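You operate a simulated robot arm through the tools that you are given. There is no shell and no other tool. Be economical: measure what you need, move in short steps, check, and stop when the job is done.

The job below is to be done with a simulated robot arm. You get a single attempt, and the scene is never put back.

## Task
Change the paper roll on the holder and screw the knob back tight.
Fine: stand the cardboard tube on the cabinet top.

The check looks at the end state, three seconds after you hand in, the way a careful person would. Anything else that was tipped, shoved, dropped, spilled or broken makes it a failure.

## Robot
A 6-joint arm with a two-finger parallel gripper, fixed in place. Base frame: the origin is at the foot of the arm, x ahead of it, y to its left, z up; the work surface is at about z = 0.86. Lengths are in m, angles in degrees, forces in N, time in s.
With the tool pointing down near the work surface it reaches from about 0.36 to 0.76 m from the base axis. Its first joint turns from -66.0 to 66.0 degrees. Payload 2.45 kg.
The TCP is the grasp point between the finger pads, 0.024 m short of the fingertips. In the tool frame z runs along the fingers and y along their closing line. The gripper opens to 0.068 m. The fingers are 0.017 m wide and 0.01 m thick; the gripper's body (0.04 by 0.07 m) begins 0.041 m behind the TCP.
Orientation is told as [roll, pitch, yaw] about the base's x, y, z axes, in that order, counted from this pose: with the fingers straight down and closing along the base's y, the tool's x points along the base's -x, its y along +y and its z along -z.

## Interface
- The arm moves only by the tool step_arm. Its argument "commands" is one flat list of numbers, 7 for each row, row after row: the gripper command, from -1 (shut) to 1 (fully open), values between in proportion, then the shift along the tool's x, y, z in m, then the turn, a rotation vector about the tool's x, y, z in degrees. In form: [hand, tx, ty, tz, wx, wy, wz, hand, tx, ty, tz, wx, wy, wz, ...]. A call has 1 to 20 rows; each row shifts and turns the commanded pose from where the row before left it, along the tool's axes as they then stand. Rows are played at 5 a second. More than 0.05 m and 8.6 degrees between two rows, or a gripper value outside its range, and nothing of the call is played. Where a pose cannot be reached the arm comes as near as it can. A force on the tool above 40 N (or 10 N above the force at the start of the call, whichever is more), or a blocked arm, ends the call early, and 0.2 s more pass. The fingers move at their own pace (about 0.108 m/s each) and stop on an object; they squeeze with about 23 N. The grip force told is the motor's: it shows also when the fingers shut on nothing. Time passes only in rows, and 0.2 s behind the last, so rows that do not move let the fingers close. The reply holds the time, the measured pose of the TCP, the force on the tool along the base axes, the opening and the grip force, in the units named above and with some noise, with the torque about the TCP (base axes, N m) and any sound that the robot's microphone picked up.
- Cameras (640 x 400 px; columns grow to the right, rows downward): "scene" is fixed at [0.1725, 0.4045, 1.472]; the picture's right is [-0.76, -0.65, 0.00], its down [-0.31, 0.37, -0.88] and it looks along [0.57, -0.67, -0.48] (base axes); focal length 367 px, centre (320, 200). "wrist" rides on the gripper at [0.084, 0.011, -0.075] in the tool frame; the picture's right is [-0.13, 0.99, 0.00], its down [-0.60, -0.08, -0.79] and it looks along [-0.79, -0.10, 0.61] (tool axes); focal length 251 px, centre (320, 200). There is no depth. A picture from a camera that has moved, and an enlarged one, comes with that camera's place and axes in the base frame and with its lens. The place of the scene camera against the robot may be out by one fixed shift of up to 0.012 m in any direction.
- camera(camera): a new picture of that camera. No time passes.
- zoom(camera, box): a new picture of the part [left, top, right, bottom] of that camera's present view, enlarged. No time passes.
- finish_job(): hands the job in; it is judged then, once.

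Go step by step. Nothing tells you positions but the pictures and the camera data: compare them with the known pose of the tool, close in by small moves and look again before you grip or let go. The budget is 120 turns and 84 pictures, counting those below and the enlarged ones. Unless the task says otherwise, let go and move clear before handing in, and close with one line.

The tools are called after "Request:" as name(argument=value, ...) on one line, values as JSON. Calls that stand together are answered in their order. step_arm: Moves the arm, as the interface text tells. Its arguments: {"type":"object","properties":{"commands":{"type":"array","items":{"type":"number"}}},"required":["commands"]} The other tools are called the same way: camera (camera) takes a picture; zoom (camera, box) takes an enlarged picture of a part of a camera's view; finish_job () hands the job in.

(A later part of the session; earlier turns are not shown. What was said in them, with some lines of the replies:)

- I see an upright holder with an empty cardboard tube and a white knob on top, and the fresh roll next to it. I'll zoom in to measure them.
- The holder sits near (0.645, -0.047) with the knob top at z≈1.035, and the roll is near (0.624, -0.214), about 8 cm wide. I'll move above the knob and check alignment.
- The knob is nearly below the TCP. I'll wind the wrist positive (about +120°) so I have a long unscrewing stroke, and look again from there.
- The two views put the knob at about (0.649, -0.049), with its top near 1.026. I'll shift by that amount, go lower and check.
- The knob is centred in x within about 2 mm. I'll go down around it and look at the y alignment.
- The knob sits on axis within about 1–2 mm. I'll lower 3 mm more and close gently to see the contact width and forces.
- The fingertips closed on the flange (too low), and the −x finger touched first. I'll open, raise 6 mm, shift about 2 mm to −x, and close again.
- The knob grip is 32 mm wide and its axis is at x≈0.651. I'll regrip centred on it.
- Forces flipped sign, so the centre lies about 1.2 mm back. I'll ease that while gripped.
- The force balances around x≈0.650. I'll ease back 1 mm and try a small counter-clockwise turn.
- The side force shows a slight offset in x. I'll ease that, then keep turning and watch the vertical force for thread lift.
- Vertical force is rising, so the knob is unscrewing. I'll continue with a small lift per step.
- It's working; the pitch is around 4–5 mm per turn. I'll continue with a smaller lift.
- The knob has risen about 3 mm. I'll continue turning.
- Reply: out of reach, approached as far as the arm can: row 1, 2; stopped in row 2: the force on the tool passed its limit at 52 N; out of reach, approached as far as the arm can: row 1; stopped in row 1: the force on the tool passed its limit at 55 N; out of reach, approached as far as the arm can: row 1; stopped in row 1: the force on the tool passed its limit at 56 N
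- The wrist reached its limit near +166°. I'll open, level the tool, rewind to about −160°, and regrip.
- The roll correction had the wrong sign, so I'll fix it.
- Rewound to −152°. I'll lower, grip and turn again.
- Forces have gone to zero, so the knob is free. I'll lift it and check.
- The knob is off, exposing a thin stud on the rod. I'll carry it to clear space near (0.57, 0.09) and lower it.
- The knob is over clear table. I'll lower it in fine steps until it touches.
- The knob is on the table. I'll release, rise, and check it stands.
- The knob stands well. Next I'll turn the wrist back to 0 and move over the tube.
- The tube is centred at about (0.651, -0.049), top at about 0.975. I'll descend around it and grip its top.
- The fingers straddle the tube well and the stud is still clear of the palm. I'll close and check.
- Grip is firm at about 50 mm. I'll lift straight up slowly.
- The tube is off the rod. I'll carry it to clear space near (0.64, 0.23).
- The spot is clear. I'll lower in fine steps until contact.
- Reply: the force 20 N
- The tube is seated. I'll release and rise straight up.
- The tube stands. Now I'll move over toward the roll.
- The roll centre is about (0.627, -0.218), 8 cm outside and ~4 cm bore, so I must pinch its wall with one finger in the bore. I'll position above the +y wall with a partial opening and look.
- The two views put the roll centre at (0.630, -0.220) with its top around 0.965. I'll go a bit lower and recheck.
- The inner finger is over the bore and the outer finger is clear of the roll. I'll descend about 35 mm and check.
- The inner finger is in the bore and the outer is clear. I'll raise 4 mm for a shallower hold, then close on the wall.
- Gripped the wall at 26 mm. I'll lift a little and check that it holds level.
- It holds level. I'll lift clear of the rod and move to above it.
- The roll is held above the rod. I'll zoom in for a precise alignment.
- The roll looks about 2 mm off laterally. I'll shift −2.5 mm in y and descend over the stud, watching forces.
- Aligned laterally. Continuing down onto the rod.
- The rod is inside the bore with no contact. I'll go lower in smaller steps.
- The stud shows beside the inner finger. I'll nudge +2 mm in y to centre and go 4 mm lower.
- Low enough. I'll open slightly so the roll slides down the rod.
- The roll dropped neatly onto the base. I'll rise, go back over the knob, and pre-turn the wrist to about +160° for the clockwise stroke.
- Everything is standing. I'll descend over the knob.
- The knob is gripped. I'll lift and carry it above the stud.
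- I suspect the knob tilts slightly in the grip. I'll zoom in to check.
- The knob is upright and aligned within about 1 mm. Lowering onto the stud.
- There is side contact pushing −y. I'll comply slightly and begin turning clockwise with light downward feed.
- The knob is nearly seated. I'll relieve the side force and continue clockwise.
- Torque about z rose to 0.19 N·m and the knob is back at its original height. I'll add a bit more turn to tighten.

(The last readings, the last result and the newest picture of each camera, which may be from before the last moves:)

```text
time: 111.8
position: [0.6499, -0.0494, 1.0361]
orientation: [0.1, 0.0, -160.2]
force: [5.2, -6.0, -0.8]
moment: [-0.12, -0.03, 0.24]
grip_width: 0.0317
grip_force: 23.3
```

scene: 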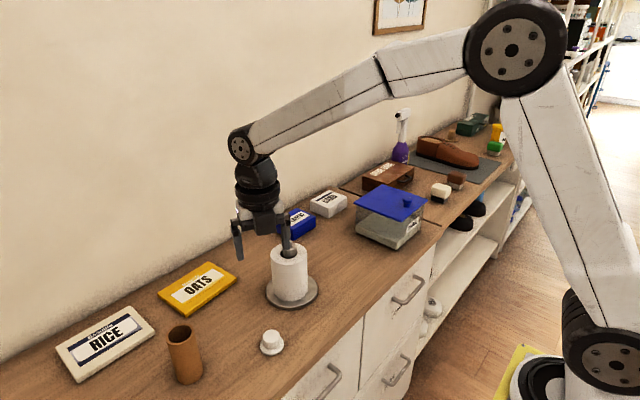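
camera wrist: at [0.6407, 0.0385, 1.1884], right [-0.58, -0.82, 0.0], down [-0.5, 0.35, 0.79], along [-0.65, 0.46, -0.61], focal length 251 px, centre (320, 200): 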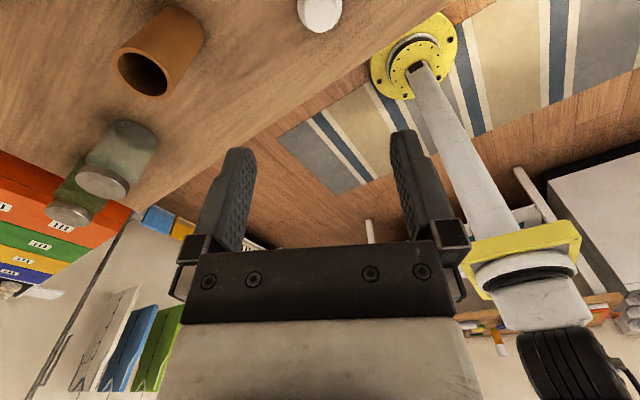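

The grip slipped at about 0.4 N·m, so the knob seems tight. I'll take one more bite to confirm.

Request:
step_arm(commands=[1, 0, 0, 0, 0, 0, 0, 1, 0, 0, 0, 0, 0, 0, 1, 0, 0, 0, 0, 0, -8, 1, 0, 0, 0, 0, 0, -8, 1, 0, 0, 0, 0, 0, -8, 1, 0, 0, 0, 0, 0, -8, 1, 0, 0, 0, 0, 0, -8, 1, 0, 0, 0, 0, 0, -8, 1, 0, 0, 0, 0, 0, -8, 1, 0, 0, 0, 0, 0, -8, 1, 0, 0, 0, 0, 0, -8, 1, 0, 0, 0, 0, 0, 0, -1, 0, 0, 0, 0, 0, 0, -1, 0, 0, 0, 0, 0, 0, -1, 0, 0, 0, 0, 0, 0])

Request:
step_arm(commands=[-1, 0, 0, 0, 0, 0, 4, -1, 0, 0, 0, 0, 0, 4])

Request:
step_arm(commands=[-1, 0, 0, 0, 0, 0, 5, -1, 0, 0, 0, 0, 0, 5])

Request:
step_arm(commands=[-1, 0, 0, 0, 0, 0, 5, -1, 0, 0, 0, 0, 0, 5])

```text
time: 115.0
position: [0.6506, -0.0502, 1.0366]
orientation: [0.1, 0.0, -87.9]
force: [7.9, 0.0, 0.0]
moment: [-0.03, -0.01, 0.08]
grip_width: 0.0319
grip_force: 22.3
```

```text
time: 115.6
position: [0.6498, -0.0494, 1.0357]
orientation: [0.2, 0.0, -96.1]
force: [11.2, 6.4, 0.1]
moment: [0.08, -0.13, 0.33]
grip_width: 0.0322
grip_force: 22.9
```

```text
time: 116.2
position: [0.6488, -0.0516, 1.0367]
orientation: [0.1, 0.0, -106.2]
force: [10.1, -0.1, 0.6]
moment: [0.02, -0.22, 0.23]
grip_width: 0.0318
grip_force: 23.4
```

```text
time: 116.8
position: [0.6501, -0.0515, 1.0365]
orientation: [0.1, 0.0, -116.1]
force: [11.6, 1.1, 0.8]
moment: [-0.02, -0.05, 0.47]
grip_width: 0.0317
grip_force: 23.3
```

Torque came immediately and the grip slips, so the knob is tight. I'll release, rise clear and check.

Request:
step_arm(commands=[1, 0, 0, 0, 0, 0, 0, 1, 0, 0, 0, 0, 0, 0, 1, 0, 0, -0.02, 0, 0, 0, 1, 0, 0, -0.04, 0, 0, 0, 1, 0, 0, -0.045, 0, 0, 0, 1, 0, 0, -0.045, 0, 0, 0, 1, 0, 0, 0, 0, 0, 0])

Request:
camera(camera="scene")

Request:
zoom(camera="scene", box=[240, 210, 340, 310])

```text
time: 118.4
position: [0.6536, -0.0499, 1.1862]
orientation: [0.0, 0.1, -116.0]
force: [-0.9, 0.1, -0.5]
moment: [0.01, -0.02, 0.0]
grip_width: 0.0678
grip_force: 0.1
```

```text
18 pictures are left
```

scene: 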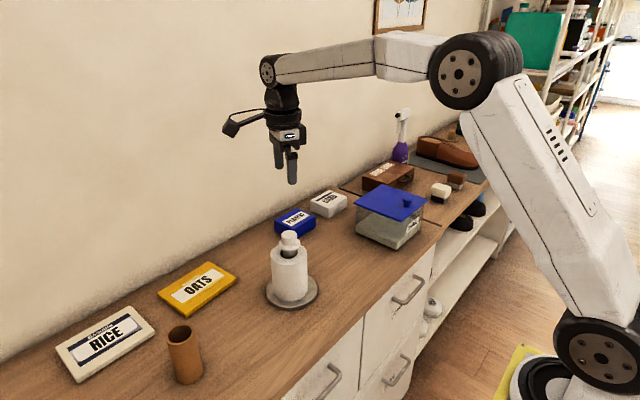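

```text
4.00 times, centred on (290, 260) of scene
camera zoom: at [0.1725, 0.4045, 1.472], right [-0.76, -0.65, 0.0], down [-0.31, 0.37, -0.88], along [0.57, -0.67, -0.48], focal length 1467 px, centre (440, -40)
```

zoom: 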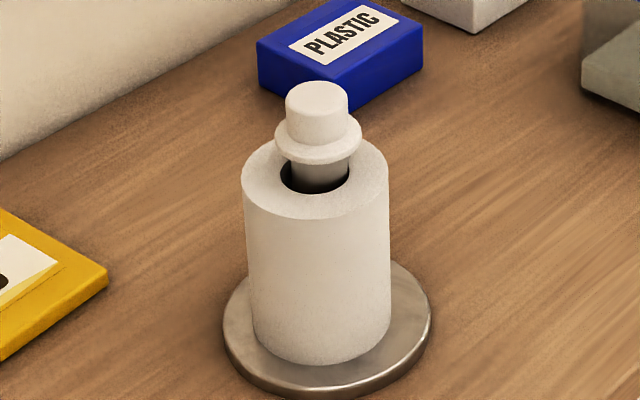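

The new roll is on the base, the knob is back at its original height, and the tube stands on the cabinet top with nothing else disturbed. Handing in.

Request:
finish_job()

```text
The job is handed in.
```

The fresh roll is on the holder, the knob is screwed back tight, and the empty tube is standing on the cabinet top.
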